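You operate a simulated robot arm through the tools that you are given. There is no shell and no other tool. Be economical: measure what you need, move in short steps, check, and stop when the job is done.

You are at the controls of a simulated robot arm. One attempt, no reset.

JOB
On the chair end of the table, set the cream soup bowl inside the blue one.

Only the result counts: the job must be done as asked and must still hold three seconds after the hand-in. Knocking over, shifting, dropping, spilling or breaking anything else fails it.

ROBOT AND FRAMES
A 6-joint arm with a two-finger parallel gripper, fixed in place. Base frame: the origin is at the foot of the arm, x ahead of it, y to its left, z up; the work surface is at about z = 0. Units: m, rad, N and s.
With the tool pointing down near the work surface it reaches from about 0.14 to 0.58 m from the base axis. Its first joint turns from -1.152 to 1.152 rad. Payload 2.1 kg.
The TCP is the grasp point between the finger pads, 0.03 m short of the fingertips. In the tool frame z runs along the fingers and y along their closing line. The gripper opens to 0.094 m. The fingers are 0.028 m wide and 0.01 m thick; the gripper's body (0.05 by 0.096 m) begins 0.055 m behind the TCP.
Orientation is that of the tool frame in the base frame, as a unit quaternion [x, y, z, w]. With the fingers straight down and closing along the base's y, the tool's x points along the base's -x, its y along +y and its z along -z.

CONTROLS
- The arm moves only by the tool send_rows. Its argument "moves" is a list of rows, each a list of 7 numbers: the shift along the tool's x, y, z in cm, then the turn, a rotation vector about the tool's x, y, z in rad, then the closure, from 0 (fully open) to 1 (shut). In form: [[tx, ty, tz, ax, ay, az, grip], ...]. A call has 1 to 10 rows; each row shifts and turns the commanded pose from where the row before left it, along the tool's axes as they then stand. Each row takes 0.2 s and may step no farther than 0.05 m and 0.15 rad from the row before; otherwise, or with a gripper value out of range, the whole call is refused. A pose out of reach is approached as far as the arm can. The call stops where the force on the tool passes 40 N (or 10 N more than at its start, if that is more) or the arm is blocked; 0.2 s more then pass. The fingers move at their own pace (about 0.072 m/s each) and stop on an object; they squeeze with about 35 N. The grip force told is the motor's: it shows also when the fingers shut on nothing. Time passes only in rows, and 0.2 s behind the last, so rows that do not move let the fingers close. It gives the time, the measured TCP pose, the force on the tool (base axes), the opening and the grip force at its end, in the units of the frame above (readings bear some noise).
- Cameras (640 x 400 px; columns grow to the right, rows downward): "scene" is fixed at [0.0391, -0.3606, 0.4897]; the picture's right is [0.89, -0.45, 0.00], its down [-0.24, -0.47, -0.85] and it looks along [0.39, 0.76, -0.52] (base axes); focal length 267 px, centre (320, 200). "wrist" rides on the gripper at [0.076, 0.014, -0.103] in the tool frame; the picture's right is [-0.18, 0.98, 0.00], its down [-0.75, -0.14, -0.64] and it looks along [-0.63, -0.12, 0.77] (tool axes); focal length 243 px, centre (320, 200). There is no depth. A picture from a camera that has moved, and an enlarged one, comes with that camera's place and axes in the base frame and with its lens.
- camera(camera): a new picture of that camera. The clock stands still meanwhile.
- zoom(camera, box): a new picture of the part [left, top, right, bottom] of that camera's present view, enlarged. The clock stands still meanwhile.
- finish_job(): hands the job in; it is judged then, once.

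Work in short steps. Places have to be worked out from the pictures, the camera data and where the tool is seen: move nearer, look again, correct. Check each grasp and each placing, and mend what went wrong. You have 90 turns and 46 pictures in all, those below and enlarged ones among them. Open the gripper and draw the arm clear of the work before you hand the job in, unless the task says otherwise; then end with one line.

The tools are called as name(argument=value, ...) on one line, values as JSON. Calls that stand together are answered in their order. send_rows: Moves the arm, as the interface text tells. Its arguments: {"type":"object","properties":{"moves":{"type":"array","items":{"type":"array","items":{"type":"number"}}}},"required":["moves"]} The other tools are called the same way: camera (camera) takes a picture; zoom (camera, box) takes an enlarged picture of a part of a camera's view; finish_job () hands the job in.

At the start:

```text
t: 0.0
eef_pos: [0.3691, 0.0603, 0.3698]
orientation: [0.0, 1.0, 0.0, 0.0]
contact_force: [0.3, 0.5, 0.5]
opening: 0.094
finger_force: 0.2
```

scene: 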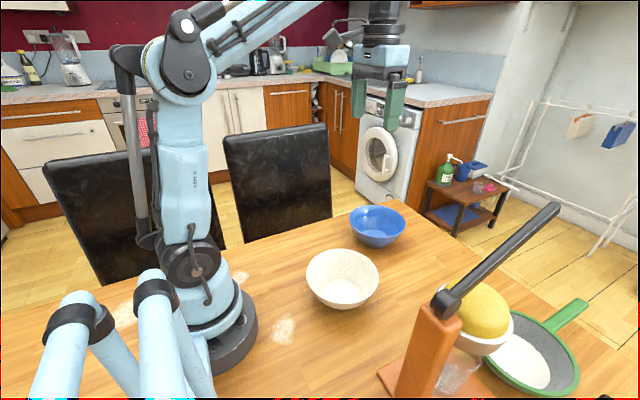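
wrist: 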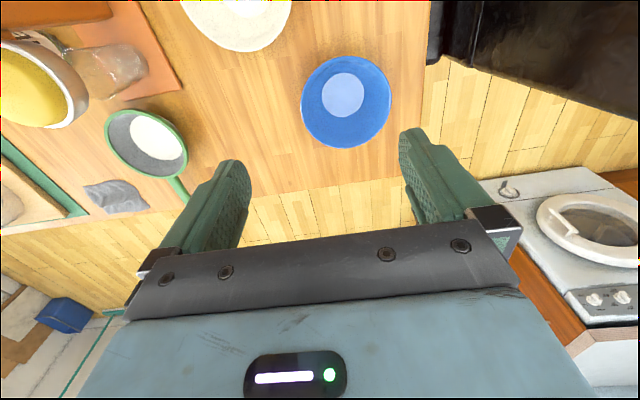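

I estimate the cream bowl at about (0.27, -0.02) and the blue bowl at about (0.44, 0.09), both about 0.155 m across. That is too wide to span, so I'll have to grip the rim, and I'm zooming in first to see their shape.

zoom(camera="scene", box=[280, 180, 440, 330])

send_rows(moves=[[4, -2, 0, 0, 0, 0, 0], [4, -2, 0, 0, 0, 0, 0], [4, -2, 2, 0, 0, 0, 0], [2, -2, 4, 0, 0, 0, 0], [0, 0, 4, 0, 0, 0, 0]])

camera(camera="wrist")

```text
2.67 times, centred on (360, 255) of scene
camera zoom: at [0.0391, -0.3606, 0.4897], right [0.89, -0.45, 0.0], down [-0.24, -0.47, -0.85], along [0.39, 0.76, -0.52], focal length 713 px, centre (213, 53)
```

zoom: 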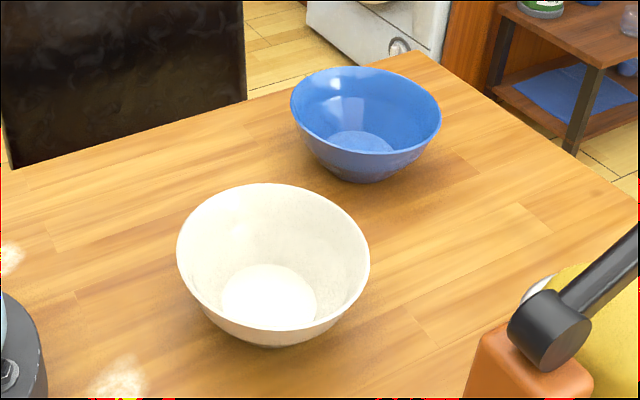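

```text
t: 1.2
eef_pos: [0.2265, -0.0215, 0.2711]
orientation: [-0.001, 1.0, 0.0, 0.0]
contact_force: [-0.5, -0.1, 0.1]
opening: 0.0939
finger_force: 0.1
```

```text
42 pictures are left
camera wrist: at [0.1507, -0.0086, 0.373], right [0.18, 0.98, 0.0], down [0.75, -0.14, 0.64], along [0.63, -0.12, -0.77], focal length 243 px, centre (320, 200)
```

wrist: 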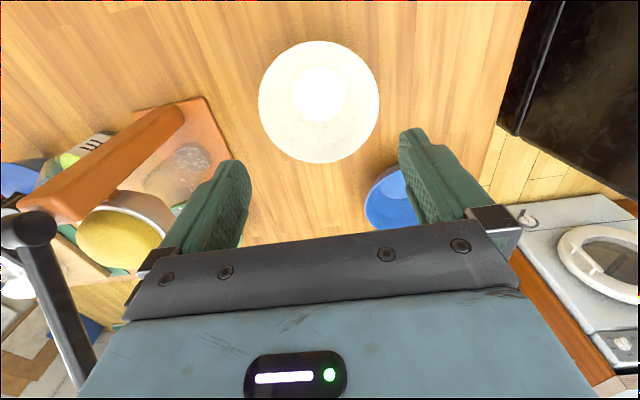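

The cream rim centre works out to about (0.262, -0.029), radius 0.074, with the rim at about z = 0.06. I'll tilt the fingers to match the wall and hover over the +y side of the rim, away from the other objects.

send_rows(moves=[[-0.9, 3.6, 2.8, 0, 0, 0, 0.4], [-0.9, 3.6, 2.8, 0, 0, 0, 0.4], [-0.9, 3.65, 2.8, 0, 0, 0, 0.4], [-0.85, 0, 2.7, 0, 0, 0, 0.4], [0, 0, 0, 0.1333, 0, 0, 0.4], [0, 0, 0, 0.1333, 0, 0, 0.4], [0, 0, 0, 0.1334, 0, 0, 0.4]])

camera(camera="wrist")

zoom(camera="scene", box=[240, 140, 440, 330])

```text
t: 2.8
eef_pos: [0.2661, 0.0904, 0.1596]
orientation: [0.001, 0.98, -0.201, 0.001]
contact_force: [0.7, -0.2, 0.4]
opening: 0.0563
finger_force: 0.0
```

```text
41 pictures are left
camera wrist: at [0.189, 0.1426, 0.2485], right [0.19, 0.9, -0.38], down [0.75, 0.12, 0.65], along [0.63, -0.41, -0.66], focal length 243 px, centre (320, 200)
```

wrist: 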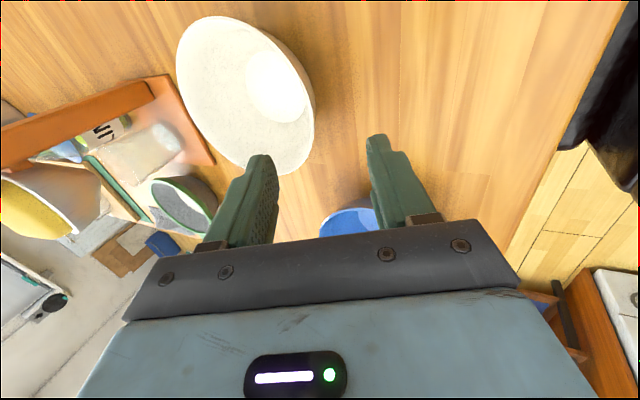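

```text
2.11 times, centred on (340, 235) of scene
camera zoom: at [0.0391, -0.3606, 0.4897], right [0.89, -0.45, 0.0], down [-0.24, -0.47, -0.85], along [0.39, 0.76, -0.52], focal length 563 px, centre (278, 126)
```

zoom: 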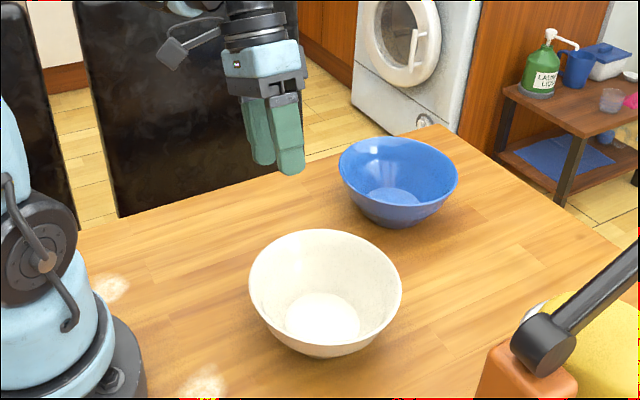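

The pose is within a few millimetres of plan. I'll descend 6 cm along the tool axis with a small correction, then check again.

send_rows(moves=[[0.4, -0.3, 2, 0, 0, 0, 0.4], [0, 0, 2, 0, 0, 0, 0.4], [0, 0, 2, 0, 0, 0, 0.4]])

camera(camera="wrist")

zoom(camera="scene", box=[280, 180, 420, 320])

```text
t: 3.6
eef_pos: [0.2613, 0.0634, 0.1033]
orientation: [0.0, 0.98, -0.199, 0.002]
contact_force: [-0.7, 0.4, 0.3]
opening: 0.0564
finger_force: 0.1
```

```text
39 pictures are left
camera wrist: at [0.1849, 0.1156, 0.1936], right [0.19, 0.91, -0.38], down [0.75, 0.12, 0.65], along [0.63, -0.41, -0.66], focal length 243 px, centre (320, 200)
```

wrist: 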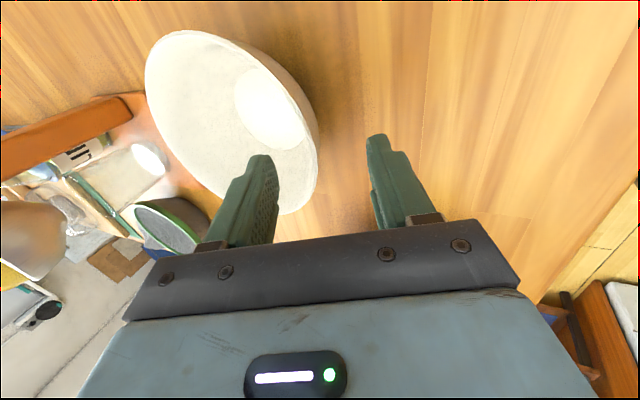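

```text
2.86 times, centred on (350, 250) of scene
camera zoom: at [0.0391, -0.3606, 0.4897], right [0.89, -0.45, 0.0], down [-0.24, -0.47, -0.85], along [0.39, 0.76, -0.52], focal length 764 px, centre (234, 57)
```

zoom: 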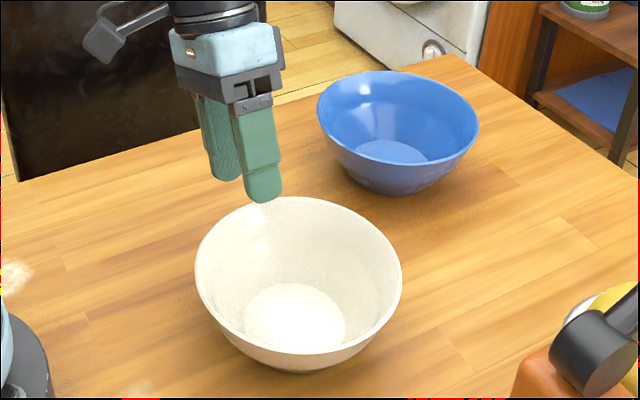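

The finger midline lines up with the +y edge of the rim, so I'm descending the last 3.8 cm to straddle it.

send_rows(moves=[[0, 0, 1.5, 0, 0, 0, 0.4], [0, 0, 1.3, 0, 0, 0, 0.4], [0, 0, 1.0, 0, 0, 0, 0.4]])

camera(camera="wrist")

zoom(camera="scene", box=[280, 180, 420, 320])

```text
t: 4.4
eef_pos: [0.2619, 0.0485, 0.0706]
orientation: [0.001, 0.98, -0.199, 0.001]
contact_force: [0.2, -0.2, 1.2]
opening: 0.0565
finger_force: 0.0
```

```text
37 pictures are left
camera wrist: at [0.1861, 0.1004, 0.1589], right [0.19, 0.9, -0.38], down [0.75, 0.12, 0.65], along [0.63, -0.41, -0.66], focal length 243 px, centre (320, 200)
```

wrist: 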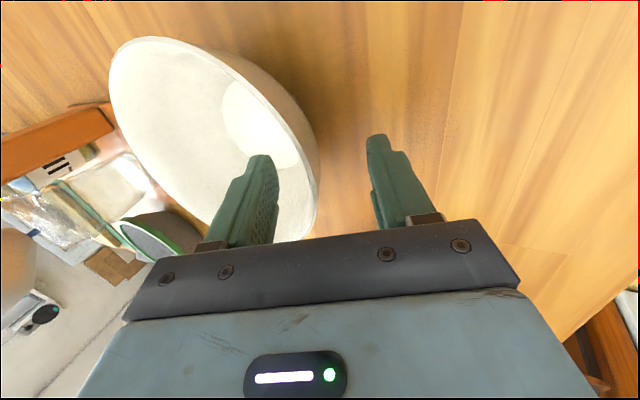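

```text
2.86 times, centred on (350, 250) of scene
camera zoom: at [0.0391, -0.3606, 0.4897], right [0.89, -0.45, 0.0], down [-0.24, -0.47, -0.85], along [0.39, 0.76, -0.52], focal length 764 px, centre (234, 57)
```

zoom: 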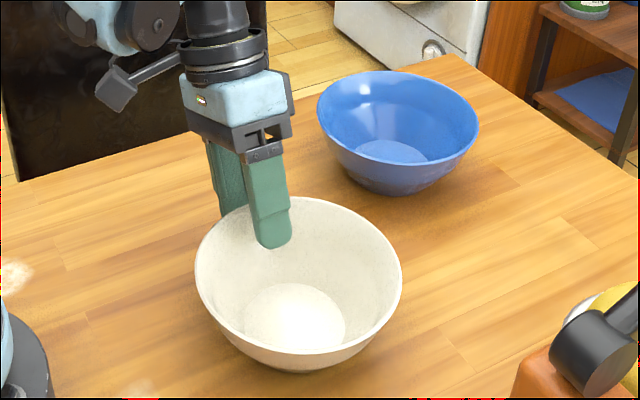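

The fingers straddle the rim with no contact force. I'm closing them now.

send_rows(moves=[[0, 0, 0, 0, 0, 0, 0.6], [0, 0, 0, 0, 0, 0, 0.8], [0, 0, 0, 0, 0, 0, 1], [0, 0, 0, 0, 0, 0, 1], [0, 0, 0, 0, 0, 0, 1]])

camera(camera="wrist")

zoom(camera="scene", box=[280, 180, 420, 320])

```text
t: 5.6
eef_pos: [0.2625, 0.0479, 0.0706]
orientation: [0.002, 0.98, -0.2, 0.002]
contact_force: [0.1, -2.3, 29.1]
opening: 0.0062
finger_force: 34.9
```

```text
35 pictures are left
camera wrist: at [0.1863, 0.1003, 0.1593], right [0.19, 0.9, -0.39], down [0.75, 0.12, 0.65], along [0.63, -0.41, -0.66], focal length 243 px, centre (320, 200)
```

wrist: 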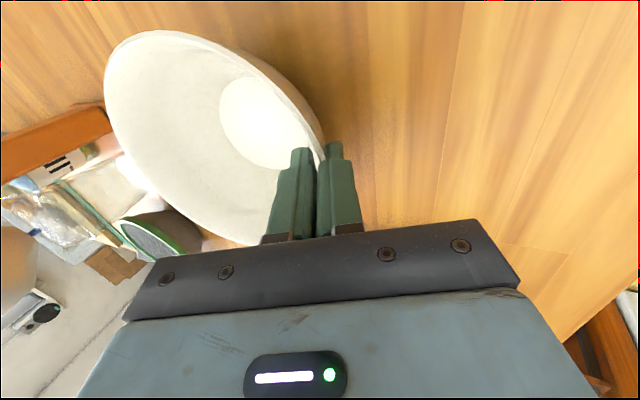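

```text
2.86 times, centred on (350, 250) of scene
camera zoom: at [0.039, -0.3606, 0.4897], right [0.89, -0.45, 0.0], down [-0.24, -0.47, -0.85], along [0.39, 0.76, -0.52], focal length 764 px, centre (234, 57)
```

zoom: 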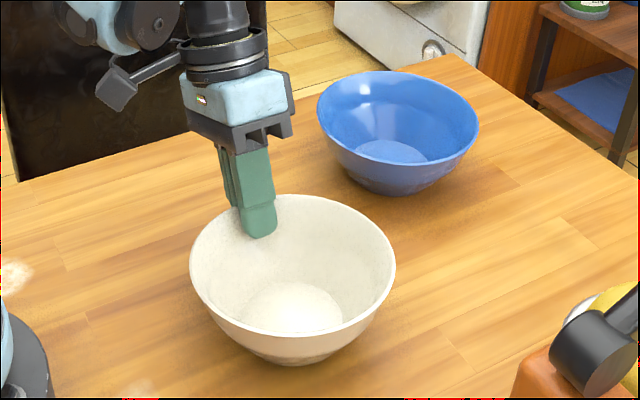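

It's gripped: opening 6 mm, 35 N. The grip is pressing the bowl a little against the table, so I'm lifting straight up gently and then looking.

send_rows(moves=[[0, -0.2, -0.46, 0, 0, 0, 1], [0, -0.39, -0.92, 0, 0, 0, 1], [0, -0.78, -1.84, 0, 0, 0, 1], [0, -0.78, -1.84, 0, 0, 0, 1], [0, 0, 0, 0, 0, 0, 1]])

camera(camera="scene")

camera(camera="wrist")

```text
t: 6.8
eef_pos: [0.262, 0.048, 0.1253]
orientation: [0.0, 0.98, -0.198, 0.0]
contact_force: [0.5, -0.2, -3.9]
opening: 0.003
finger_force: 35.2
```

```text
33 pictures are left
```

scene: 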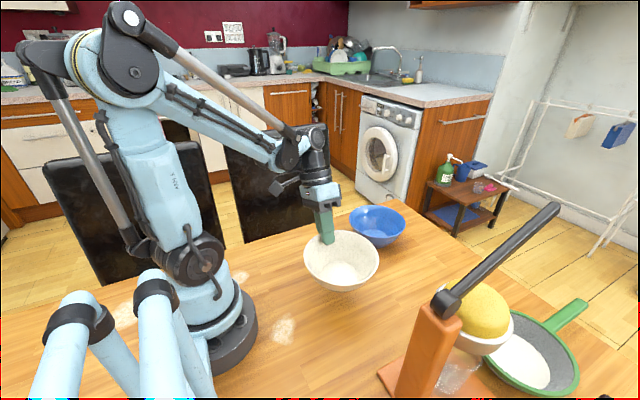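

```text
32 pictures are left
camera wrist: at [0.1854, 0.0999, 0.2147], right [0.19, 0.91, -0.38], down [0.75, 0.12, 0.65], along [0.63, -0.41, -0.66], focal length 243 px, centre (320, 200)
```

wrist: 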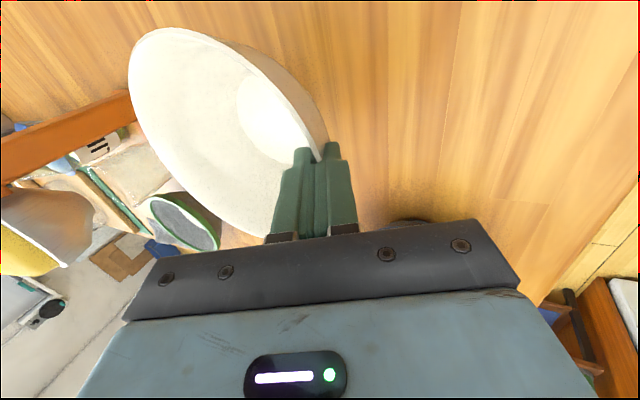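

The bowl is lifted, weighing about 0.4 kg by the force reading. I want a closer view to judge its tilt.

zoom(camera="scene", box=[280, 180, 420, 320])

```text
2.86 times, centred on (350, 250) of scene
camera zoom: at [0.0391, -0.3606, 0.4897], right [0.89, -0.45, 0.0], down [-0.24, -0.47, -0.85], along [0.39, 0.76, -0.52], focal length 764 px, centre (234, 57)
```

zoom: 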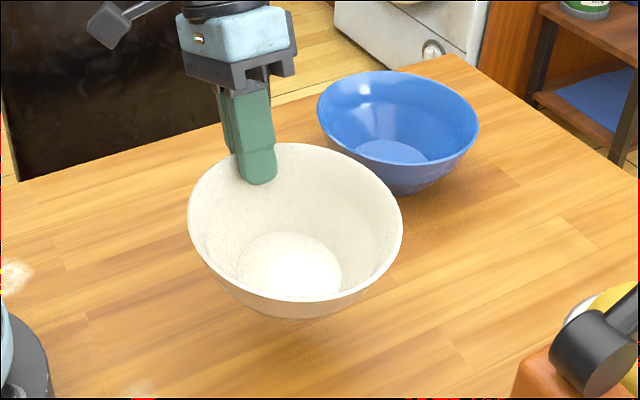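

The held bowl looks level within a few degrees. I'll raise it and move to a spot where the wrist camera can see the blue bowl to the right of the fingers, to refine its centre.

send_rows(moves=[[0, -1.4, -2.8, 0, 0, 0, 1], [0, -1.4, -2.8, 0, 0, 0, 1], [-2, -1.4, -2.8, 0, 0, 0, 1], [-2.6, -1.4, -2.8, 0, 0, 0, 1], [-2.6, 0, 0, 0, 0, 0, 1], [-2.6, 0, 0, 0, 0, 0, 1], [0, 0, 0, 0, 0, 0, 1]])

camera(camera="wrist")

camera(camera="scene")

```text
t: 8.4
eef_pos: [0.3579, 0.0403, 0.2512]
orientation: [0.001, 0.98, -0.198, 0.001]
contact_force: [0.0, -0.9, -3.8]
opening: 0.0033
finger_force: 35.4
```

```text
30 pictures are left
camera wrist: at [0.2817, 0.0924, 0.3403], right [0.19, 0.9, -0.38], down [0.75, 0.12, 0.65], along [0.63, -0.41, -0.66], focal length 243 px, centre (320, 200)
```

wrist: 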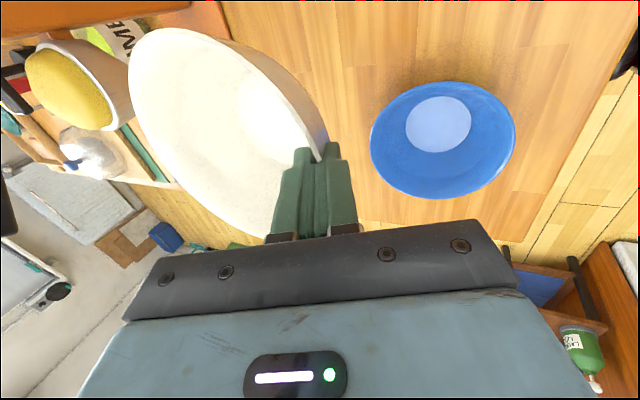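

```text
29 pictures are left
```

scene: 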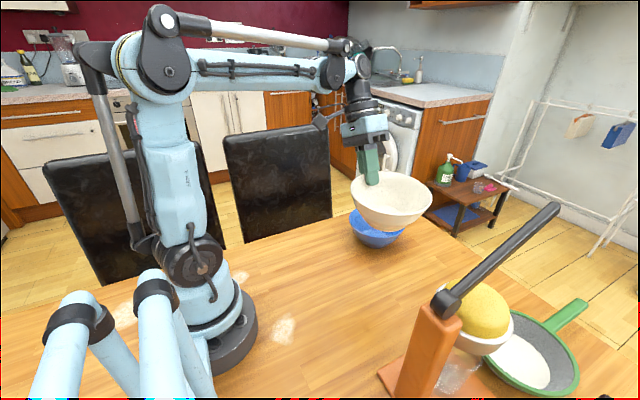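

The blue rim fits a circle centred at about (0.442, 0.088). The held bowl's centre is about 7.5 cm to -y of the TCP. I'm moving above the target at the same height.

send_rows(moves=[[-2.1, 2.83, -1.2, 0, 0, 0, 1], [-2.1, 2.83, -1.2, 0, 0, 0, 1], [-2.1, 2.83, -1.2, 0, 0, 0, 1], [-2.1, 2.83, -1.2, 0, 0, 0, 1], [0, 0, 0, -0.12, 0, 0, 1], [0, 0, 0, 0, 0, 0, 1]])

camera(camera="scene")

camera(camera="wrist")

```text
t: 9.8
eef_pos: [0.4444, 0.1624, 0.2497]
orientation: [0.0, 0.99, -0.14, 0.001]
contact_force: [-0.3, 0.4, -4.2]
opening: 0.0032
finger_force: 35.0
```

```text
28 pictures are left
```

scene: 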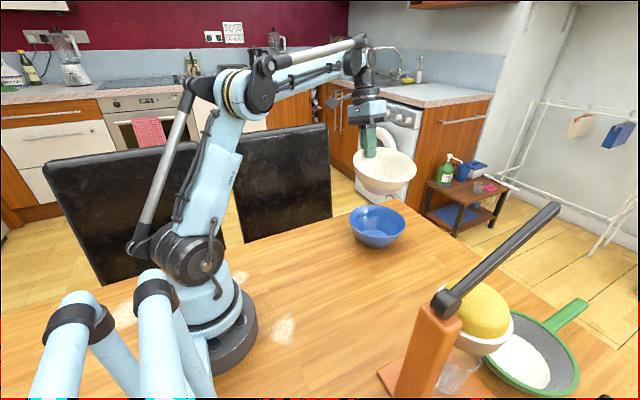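

```text
27 pictures are left
camera wrist: at [0.3674, 0.2028, 0.3453], right [0.19, 0.94, -0.27], down [0.75, 0.04, 0.66], along [0.63, -0.33, -0.7], focal length 243 px, centre (320, 200)
```

wrist: 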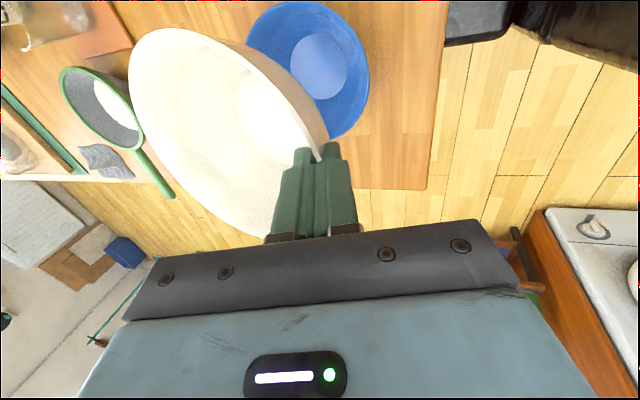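

The alignment matches the prediction, so I'm descending vertically 11 cm to just above nesting height.

send_rows(moves=[[0.2, 0.82, 2.88, 0, 0, 0, 1], [0, 0.82, 2.88, 0, 0, 0, 1], [0, 0.55, 1.92, 0, 0, 0, 1], [0, 0.55, 1.92, 0, 0, 0, 1], [0, 0.27, 0.96, 0, 0, 0, 1], [0, 0, 0, 0, 0, 0, 1]])

zoom(camera="scene", box=[310, 150, 450, 260])

camera(camera="wrist")

```text
t: 11.2
eef_pos: [0.4409, 0.1626, 0.1421]
orientation: [0.0, 0.99, -0.14, 0.001]
contact_force: [1.2, -1.1, -3.7]
opening: 0.0032
finger_force: 34.7
```

```text
3.64 times, centred on (380, 205) of scene
camera zoom: at [0.0391, -0.3606, 0.4897], right [0.89, -0.45, 0.0], down [-0.24, -0.47, -0.85], along [0.39, 0.76, -0.52], focal length 972 px, centre (102, 182)
```

zoom: 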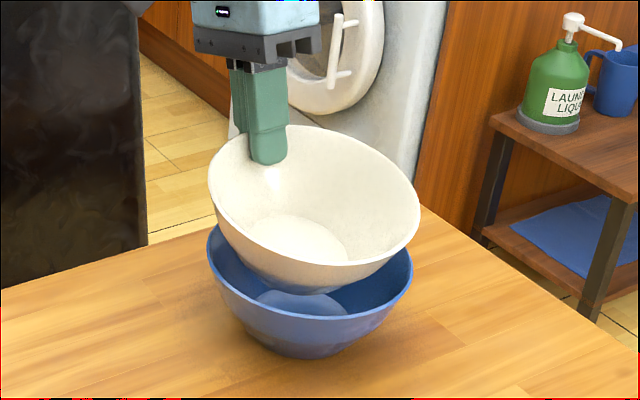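

```text
25 pictures are left
camera wrist: at [0.3647, 0.2034, 0.2368], right [0.19, 0.94, -0.27], down [0.75, 0.04, 0.66], along [0.63, -0.33, -0.7], focal length 243 px, centre (320, 200)
```

wrist: 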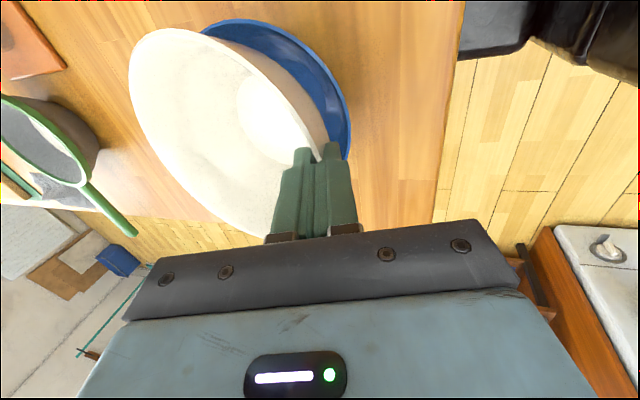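

It's well centred above the blue bowl. I'm continuing down in small steps, watching the force for contact.

send_rows(moves=[[0, 0.27, 0.96, 0, 0, 0, 1], [0, 0.27, 0.96, 0, 0, 0, 1], [0, 0.14, 0.48, 0, 0, 0, 1], [0, 0, 0, 0, 0, 0, 1]])

```text
t: 12.2
eef_pos: [0.4411, 0.1617, 0.1169]
orientation: [0.0, 0.99, -0.14, 0.001]
contact_force: [0.8, 0.6, -4.0]
opening: 0.0031
finger_force: 34.5
```

No contact yet, so I'm continuing in 5 mm steps.

send_rows(moves=[[0, 0.14, 0.48, 0, 0, 0, 1], [0, 0.14, 0.48, 0, 0, 0, 1], [0, 0, 0, 0, 0, 0, 1]])

zoom(camera="scene", box=[310, 150, 450, 260])

camera(camera="wrist")

```text
t: 13.0
eef_pos: [0.4418, 0.162, 0.1073]
orientation: [0.002, 0.99, -0.141, 0.001]
contact_force: [0.2, -2.3, -2.7]
opening: 0.0029
finger_force: 34.9
```

```text
3.64 times, centred on (380, 205) of scene
camera zoom: at [0.0391, -0.3606, 0.4897], right [0.89, -0.45, 0.0], down [-0.24, -0.47, -0.85], along [0.39, 0.76, -0.52], focal length 972 px, centre (102, 182)
```

zoom: 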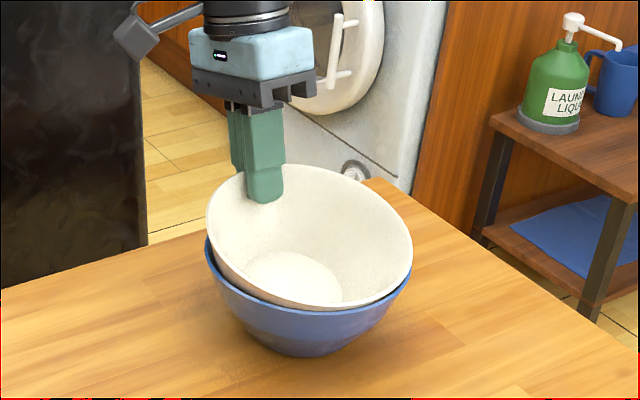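

```text
23 pictures are left
camera wrist: at [0.3649, 0.203, 0.2027], right [0.19, 0.94, -0.27], down [0.75, 0.04, 0.66], along [0.63, -0.33, -0.7], focal length 243 px, centre (320, 200)
```

wrist: 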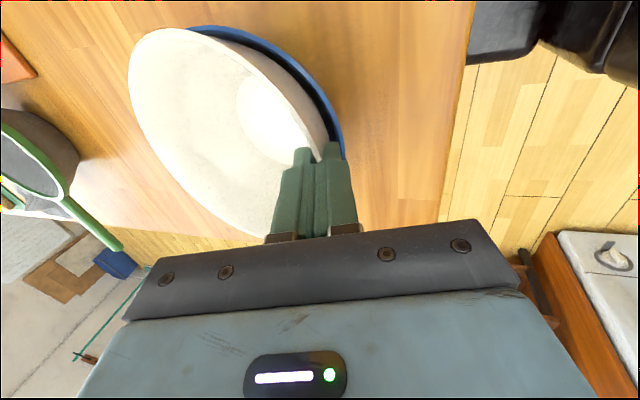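

Slight contact may be starting (y force -2.3 N). I'm taking two more small steps down.

send_rows(moves=[[0, 0.1, 0.4, 0, 0, 0, 1], [0, 0, 0, 0, 0, 0, 1]])

send_rows(moves=[[0, 0.1, 0.4, 0, 0, 0, 1], [0, 0, 0, 0, 0, 0, 1]])

```text
t: 13.6
eef_pos: [0.441, 0.1622, 0.1033]
orientation: [0.001, 0.99, -0.141, 0.001]
contact_force: [2.9, -9.8, 10.9]
opening: 0.0033
finger_force: 35.2
```

```text
t: 14.2
eef_pos: [0.4418, 0.1615, 0.0988]
orientation: [0.001, 0.99, -0.141, 0.002]
contact_force: [2.0, -5.9, 18.7]
opening: 0.0041
finger_force: 34.9
```

There's firm contact now, about 19 N upward. I'm looking before releasing.

zoom(camera="scene", box=[310, 150, 450, 260])

camera(camera="wrist")

```text
3.64 times, centred on (380, 205) of scene
camera zoom: at [0.039, -0.3606, 0.4897], right [0.89, -0.45, 0.0], down [-0.24, -0.47, -0.85], along [0.39, 0.76, -0.52], focal length 972 px, centre (102, 182)
```

zoom: 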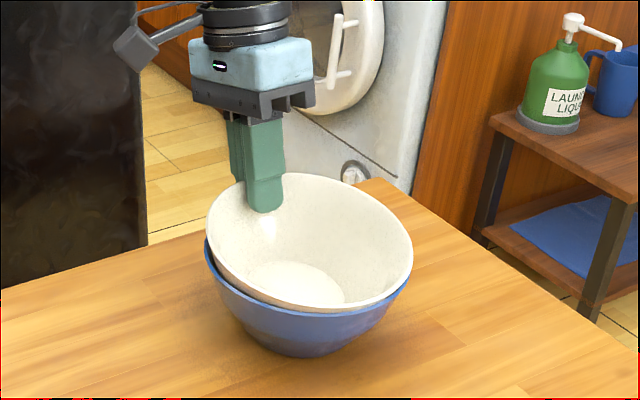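

```text
21 pictures are left
camera wrist: at [0.3651, 0.203, 0.1942], right [0.19, 0.94, -0.27], down [0.75, 0.04, 0.66], along [0.63, -0.33, -0.7], focal length 243 px, centre (320, 200)
```

wrist: 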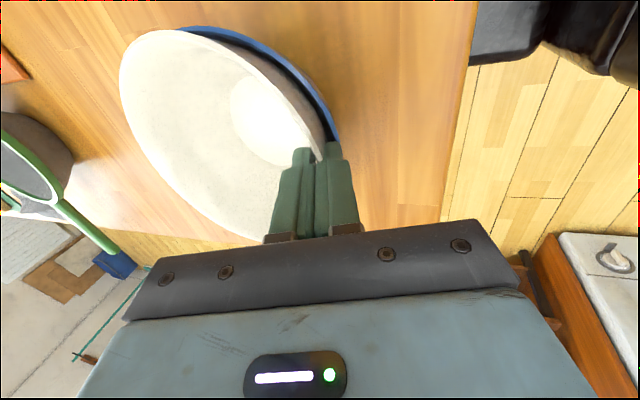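

The cream bowl is seated in the blue one, with only the +y side held up by the finger. I'll relieve the force by a few millimetres, open just slightly, and slide the fingers out along their axis.

send_rows(moves=[[0, -0.1, -0.35, 0, 0, 0, 1], [0, 0, 0, 0, 0, 0, 0.9], [0, 0, 0, 0, 0, 0, 0.86], [0, 0, 0, 0, 0, 0, 0.86]])

zoom(camera="scene", box=[310, 150, 450, 260])

```text
t: 15.2
eef_pos: [0.4409, 0.1627, 0.1028]
orientation: [0.0, 0.99, -0.139, 0.0]
contact_force: [0.2, 2.2, -1.0]
opening: 0.0145
finger_force: 1.2
```

```text
3.64 times, centred on (380, 205) of scene
camera zoom: at [0.0391, -0.3606, 0.4897], right [0.89, -0.45, 0.0], down [-0.24, -0.47, -0.85], along [0.39, 0.76, -0.52], focal length 972 px, centre (102, 182)
```

zoom: 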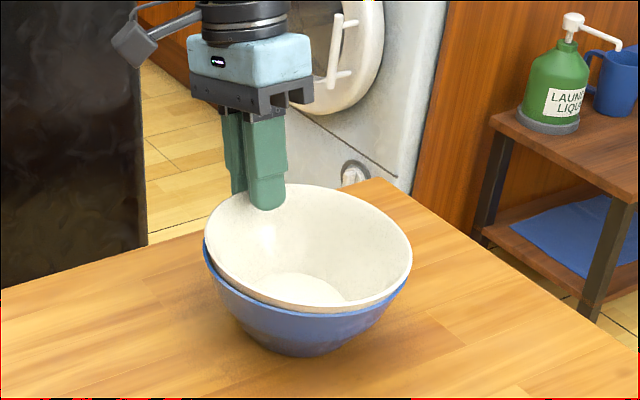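

The bowl is released, and the outer finger is still supporting the +y rim. I'm withdrawing slowly along the finger axis.

send_rows(moves=[[0, 0, -0.6, 0, 0, 0, 0.86], [0, 0, -0.6, 0, 0, 0, 0.86], [0, 0, -0.6, 0, 0, 0, 0.86], [0, 0, -0.8, 0, 0, 0, 0.86], [0, 0, -1, 0, 0, 0, 0.86], [0, 0, -2, 0, 0, 0, 0.86], [0, 0, -3, 0, 0, 0, 0.86], [0, 0, -4, 0, 0, 0, 0.86]])

zoom(camera="scene", box=[310, 150, 450, 260])

camera(camera="wrist")

```text
t: 17.0
eef_pos: [0.4417, 0.1969, 0.2225]
orientation: [0.0, 0.99, -0.139, 0.001]
contact_force: [0.3, -0.8, -0.5]
opening: 0.0129
finger_force: 0.1
```

```text
3.64 times, centred on (380, 205) of scene
camera zoom: at [0.039, -0.3606, 0.4897], right [0.89, -0.45, 0.0], down [-0.24, -0.47, -0.85], along [0.39, 0.76, -0.52], focal length 972 px, centre (102, 182)
```

zoom: 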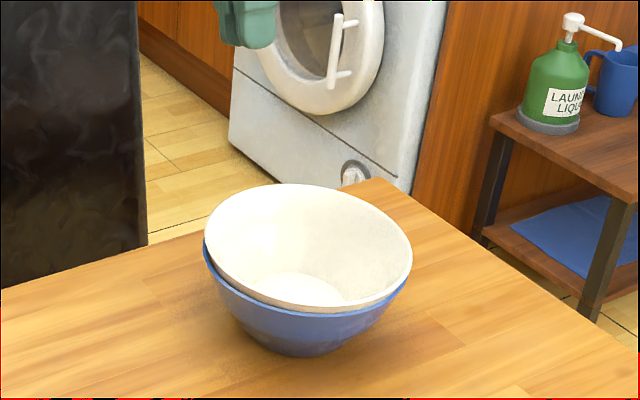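

```text
18 pictures are left
camera wrist: at [0.3656, 0.2379, 0.3183], right [0.19, 0.94, -0.27], down [0.75, 0.04, 0.66], along [0.63, -0.33, -0.7], focal length 243 px, centre (320, 200)
```

wrist: 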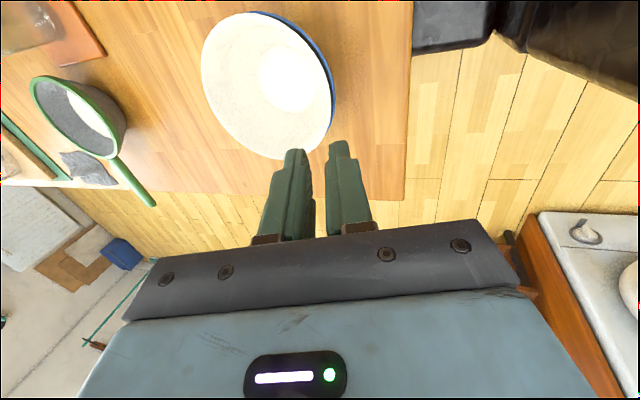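

The cream bowl rests inside the blue one. I'm zooming in tight from both cameras to check that it's fully seated and level.

zoom(camera="scene", box=[345, 190, 410, 255])

zoom(camera="wrist", box=[180, 0, 360, 170])

```text
6.15 times, centred on (378, 222) of scene
camera zoom: at [0.039, -0.3606, 0.4897], right [0.89, -0.45, 0.0], down [-0.24, -0.47, -0.85], along [0.39, 0.76, -0.52], focal length 1645 px, centre (-34, 62)
```

zoom: 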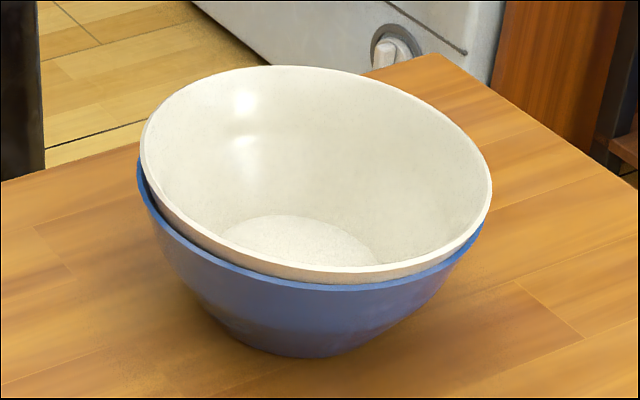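

```text
2.35 times, centred on (270, 85) of wrist
camera zoom: at [0.3656, 0.2379, 0.3183], right [0.19, 0.94, -0.27], down [0.75, 0.04, 0.66], along [0.63, -0.33, -0.7], focal length 571 px, centre (438, 471)
```

zoom: 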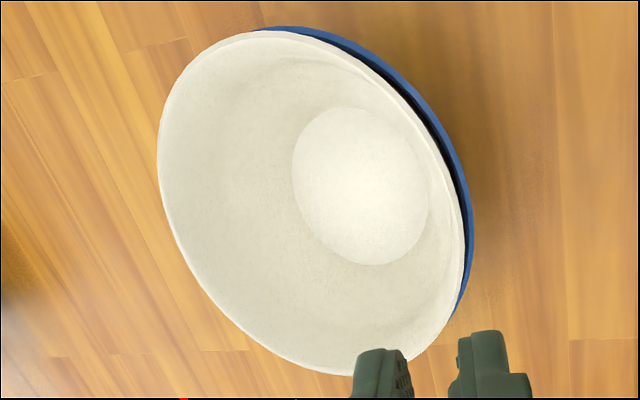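

A slight tilt remains: the +y side sits a bit high, held by friction. I'll settle it by gently pressing the bowl's floor on the +y side with closed fingers pointing straight down, which can't tip the stack.

send_rows(moves=[[0, 0, 0, -0.14, 0, 0, 1], [0, 0, 0, -0.139, 0, 0, 1], [0, -3, 0, 0, 0, 0, 1], [0, -3, 0, 0, 0, 0, 1], [0, -2.9, 0, 0, 0, 0, 1], [0, 0, 4, 0, 0, 0, 1], [0, 0, 4, 0, 0, 0, 1], [0, 0, 0, 0, 0, 0, 1]])

zoom(camera="scene", box=[320, 150, 440, 260])

camera(camera="wrist")

```text
t: 18.8
eef_pos: [0.4432, 0.1052, 0.1422]
orientation: [-0.001, 1.0, -0.001, 0.001]
contact_force: [0.1, -1.1, 1.2]
opening: 0.0
finger_force: 33.1
```

```text
3.64 times, centred on (380, 205) of scene
camera zoom: at [0.0391, -0.3606, 0.4897], right [0.89, -0.45, 0.0], down [-0.24, -0.47, -0.85], along [0.39, 0.76, -0.52], focal length 972 px, centre (102, 182)
```

zoom: 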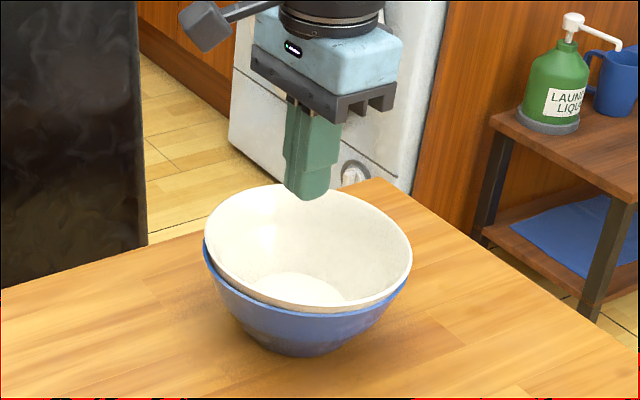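

```text
14 pictures are left
camera wrist: at [0.3658, 0.1185, 0.244], right [0.18, 0.98, 0.0], down [0.75, -0.14, 0.64], along [0.63, -0.12, -0.77], focal length 243 px, centre (320, 200)
```

wrist: 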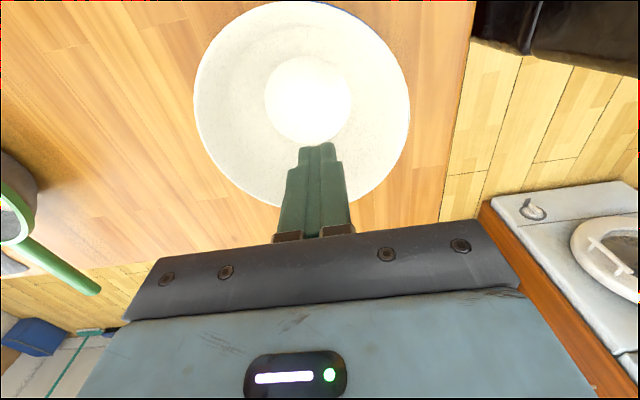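

The cream bowl's floor centre is near (0.431, 0.096). I'm shifting to press at about (0.432, 0.112) and descending in steps while watching the force.

send_rows(moves=[[1.1, 0.7, 1, 0, 0, 0, 1], [0, 0, 2, 0, 0, 0, 1], [0, 0, 2, 0, 0, 0, 1], [0, 0, 1, 0, 0, 0, 1], [0, 0, 0, 0, 0, 0, 1]])

send_rows(moves=[[0, 0, 0.5, 0, 0, 0, 1], [0, 0, 0, 0, 0, 0, 1]])

send_rows(moves=[[0, 0, 0.4, 0, 0, 0, 1], [0, 0, 0, 0, 0, 0, 1]])

```text
t: 20.0
eef_pos: [0.4321, 0.1122, 0.0808]
orientation: [0.001, 1.0, -0.001, 0.001]
contact_force: [-0.6, 0.3, -0.9]
opening: 0.0001
finger_force: 32.7
```

```text
t: 20.6
eef_pos: [0.4308, 0.1127, 0.0769]
orientation: [0.0, 1.0, -0.001, 0.001]
contact_force: [0.5, -0.7, 0.0]
opening: 0.0
finger_force: 32.6
```

```text
t: 21.2
eef_pos: [0.4309, 0.114, 0.0726]
orientation: [0.0, 1.0, -0.001, 0.0]
contact_force: [0.2, 0.7, 0.1]
opening: 0.0
finger_force: 33.4
```

No contact yet with the fingertips at z of about 0.043. I'm continuing in 4 mm steps.

send_rows(moves=[[0, 0, 0.4, 0, 0, 0, 1], [0, 0, 0, 0, 0, 0, 1]])

send_rows(moves=[[0, 0, 0.3, 0, 0, 0, 1], [0, 0, 0, 0, 0, 0, 1]])

```text
t: 21.8
eef_pos: [0.4315, 0.1143, 0.0698]
orientation: [0.0, 1.0, 0.0, 0.001]
contact_force: [0.3, 0.0, 0.0]
opening: 0.0002
finger_force: 32.9
```

```text
t: 22.4
eef_pos: [0.431, 0.1144, 0.0659]
orientation: [0.0, 1.0, -0.001, 0.001]
contact_force: [0.8, -0.7, 0.4]
opening: 0.0
finger_force: 33.0
```

send_rows(moves=[[0, 0, 0.3, 0, 0, 0, 1], [0, 0, 0, 0, 0, 0, 1]])

send_rows(moves=[[0, 0, 0.3, 0, 0, 0, 1], [0, 0, 0, 0, 0, 0, 1]])

zoom(camera="scene", box=[320, 150, 440, 260])

```text
t: 23.0
eef_pos: [0.4319, 0.1136, 0.0635]
orientation: [0.001, 1.0, -0.001, 0.001]
contact_force: [-0.1, 0.0, -0.4]
opening: 0.0001
finger_force: 33.1
```

```text
t: 23.6
eef_pos: [0.4307, 0.114, 0.0602]
orientation: [0.001, 1.0, 0.0, 0.001]
contact_force: [0.7, 0.2, 0.2]
opening: 0.0
finger_force: 33.1
```

```text
3.64 times, centred on (380, 205) of scene
camera zoom: at [0.0391, -0.3606, 0.4897], right [0.89, -0.45, 0.0], down [-0.24, -0.47, -0.85], along [0.39, 0.76, -0.52], focal length 972 px, centre (102, 182)
```

zoom: 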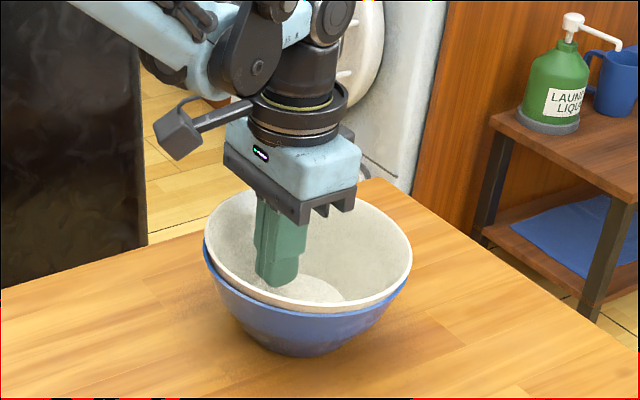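

The fingertips are inside and close to the floor, with clearance all round. I'm continuing down slowly.

send_rows(moves=[[0, 0, 0.3, 0, 0, 0, 1], [0, 0, 0, 0, 0, 0, 1]])

send_rows(moves=[[0, 0, 0.3, 0, 0, 0, 1], [0, 0, 0, 0, 0, 0, 1]])

send_rows(moves=[[0, 0, 0.2, 0, 0, 0, 1], [0, 0, 0, 0, 0, 0, 1]])

```text
t: 24.2
eef_pos: [0.4311, 0.1147, 0.0583]
orientation: [0.0, 1.0, -0.001, 0.001]
contact_force: [-0.2, 0.4, -0.3]
opening: 0.0
finger_force: 32.6
```

```text
t: 24.8
eef_pos: [0.4311, 0.1141, 0.0544]
orientation: [0.001, 1.0, -0.001, 0.001]
contact_force: [0.5, -0.3, -0.2]
opening: 0.0
finger_force: 32.9
```

```text
t: 25.4
eef_pos: [0.4321, 0.1132, 0.0536]
orientation: [0.001, 1.0, -0.001, 0.001]
contact_force: [-0.1, 0.5, 0.1]
opening: 0.0
finger_force: 33.9
```

send_rows(moves=[[0, 0, 0.2, 0, 0, 0, 1], [0, 0, 0, 0, 0, 0, 1]])

send_rows(moves=[[0, 0, 0.2, 0, 0, 0, 1], [0, 0, 0, 0, 0, 0, 1]])

send_rows(moves=[[0, 0, 0.2, 0, 0, 0, 1], [0, 0, 0, 0, 0, 0, 1]])

```text
t: 26.0
eef_pos: [0.4337, 0.1142, 0.0504]
orientation: [0.001, 1.0, -0.001, 0.001]
contact_force: [-0.3, -0.8, 0.1]
opening: 0.0
finger_force: 32.8
```

```text
t: 26.6
eef_pos: [0.4324, 0.1132, 0.0494]
orientation: [0.001, 1.0, -0.001, 0.001]
contact_force: [0.3, -0.6, 5.7]
opening: 0.0
finger_force: 33.4
```

```text
t: 27.1
eef_pos: [0.4321, 0.1139, 0.0478]
orientation: [0.001, 1.0, -0.001, 0.0]
contact_force: [-0.7, -0.5, 11.8]
opening: 0.0001
finger_force: 32.7
stopped in row 2: the force on the tool passed its limit (the readings are from after the stop); the commanded pose is now the measured one
```

The floor contacted at z of about 0.019 and the press passed the limit, so the call stopped. I'm retracting straight up and inspecting.

send_rows(moves=[[0, 0, -1, 0, 0, 0, 1], [0, 0, -3, 0, 0, 0, 1], [0, 0, -4, 0, 0, 0, 1], [0, 0, -4, 0, 0, 0, 1], [4, 3, -4, 0, 0, 0, 1], [4, 3, -2, 0, 0, 0, 0.5]])

zoom(camera="scene", box=[345, 190, 410, 255])

camera(camera="wrist")

```text
refused: row 5 steps farther than a row can; nothing moved
```

```text
6.15 times, centred on (378, 222) of scene
camera zoom: at [0.039, -0.3606, 0.4897], right [0.89, -0.45, 0.0], down [-0.24, -0.47, -0.85], along [0.39, 0.76, -0.52], focal length 1645 px, centre (-34, 62)
```

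zoom: 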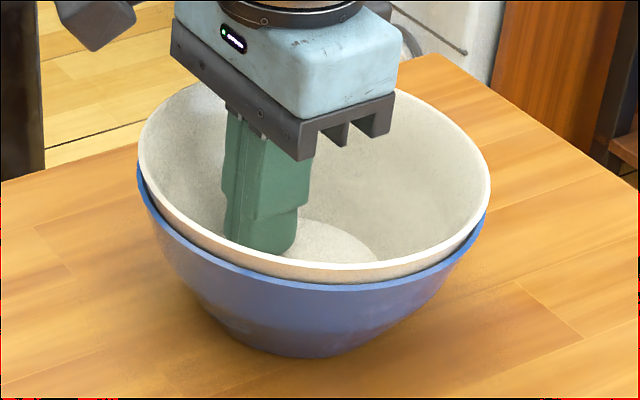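

```text
11 pictures are left
camera wrist: at [0.3553, 0.1275, 0.1517], right [0.19, 0.98, 0.0], down [0.75, -0.14, 0.64], along [0.63, -0.12, -0.77], focal length 243 px, centre (320, 200)
```

wrist: 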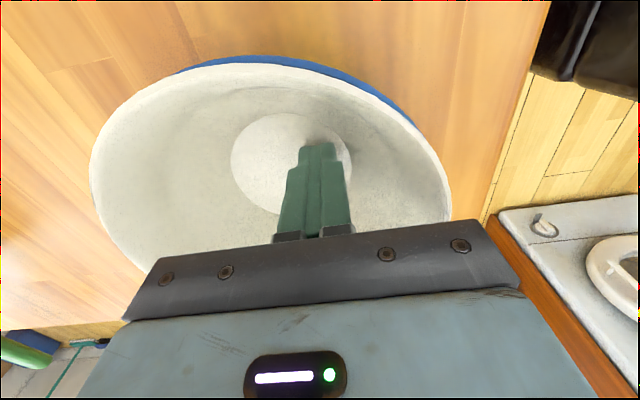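

The bowl now looks more level. The last row was too long and the call was refused, so I'm retracting with shorter steps.

send_rows(moves=[[0, 0, -1, 0, 0, 0, 1], [0, 0, -3, 0, 0, 0, 1], [0, 0, -4, 0, 0, 0, 1], [0, 0, -4, 0, 0, 0, 1], [3, 2, -2, 0, 0, 0, 0.5], [3, 2, -2, 0, 0, 0, 0], [3, 2, 0, 0, 0, 0, 0]])

zoom(camera="scene", box=[345, 190, 410, 255])

camera(camera="wrist")

```text
t: 28.8
eef_pos: [0.3364, 0.1749, 0.2068]
orientation: [0.001, 1.0, -0.001, 0.0]
contact_force: [-1.0, -0.3, 0.3]
opening: 0.0939
finger_force: 0.1
```

```text
6.15 times, centred on (378, 222) of scene
camera zoom: at [0.0391, -0.3606, 0.4897], right [0.89, -0.45, 0.0], down [-0.24, -0.47, -0.85], along [0.39, 0.76, -0.52], focal length 1645 px, centre (-34, 62)
```

zoom: 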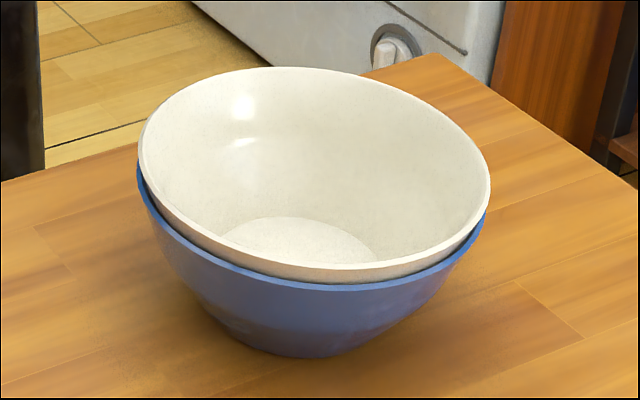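

```text
9 pictures are left
camera wrist: at [0.2613, 0.1885, 0.3096], right [0.19, 0.98, 0.0], down [0.75, -0.14, 0.64], along [0.63, -0.12, -0.77], focal length 243 px, centre (320, 200)
```

wrist: 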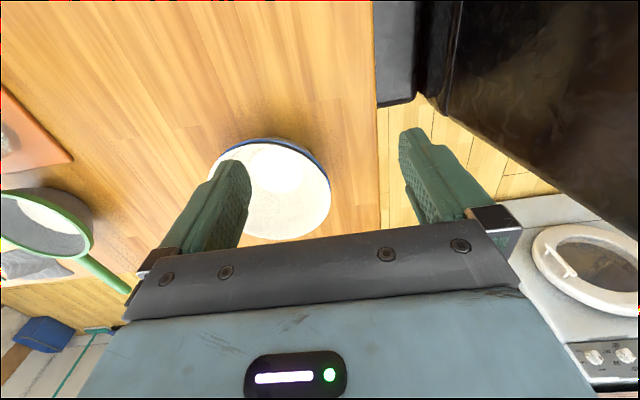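

The cream bowl is nested down inside the blue one and steady. The gripper is open and clear, and nothing else was touched, so I'm handing in.

finish_job()

```text
The job is handed in.
```

The cream soup bowl is sitting inside the blue bowl at the chair end of the table, and the job is handed in.
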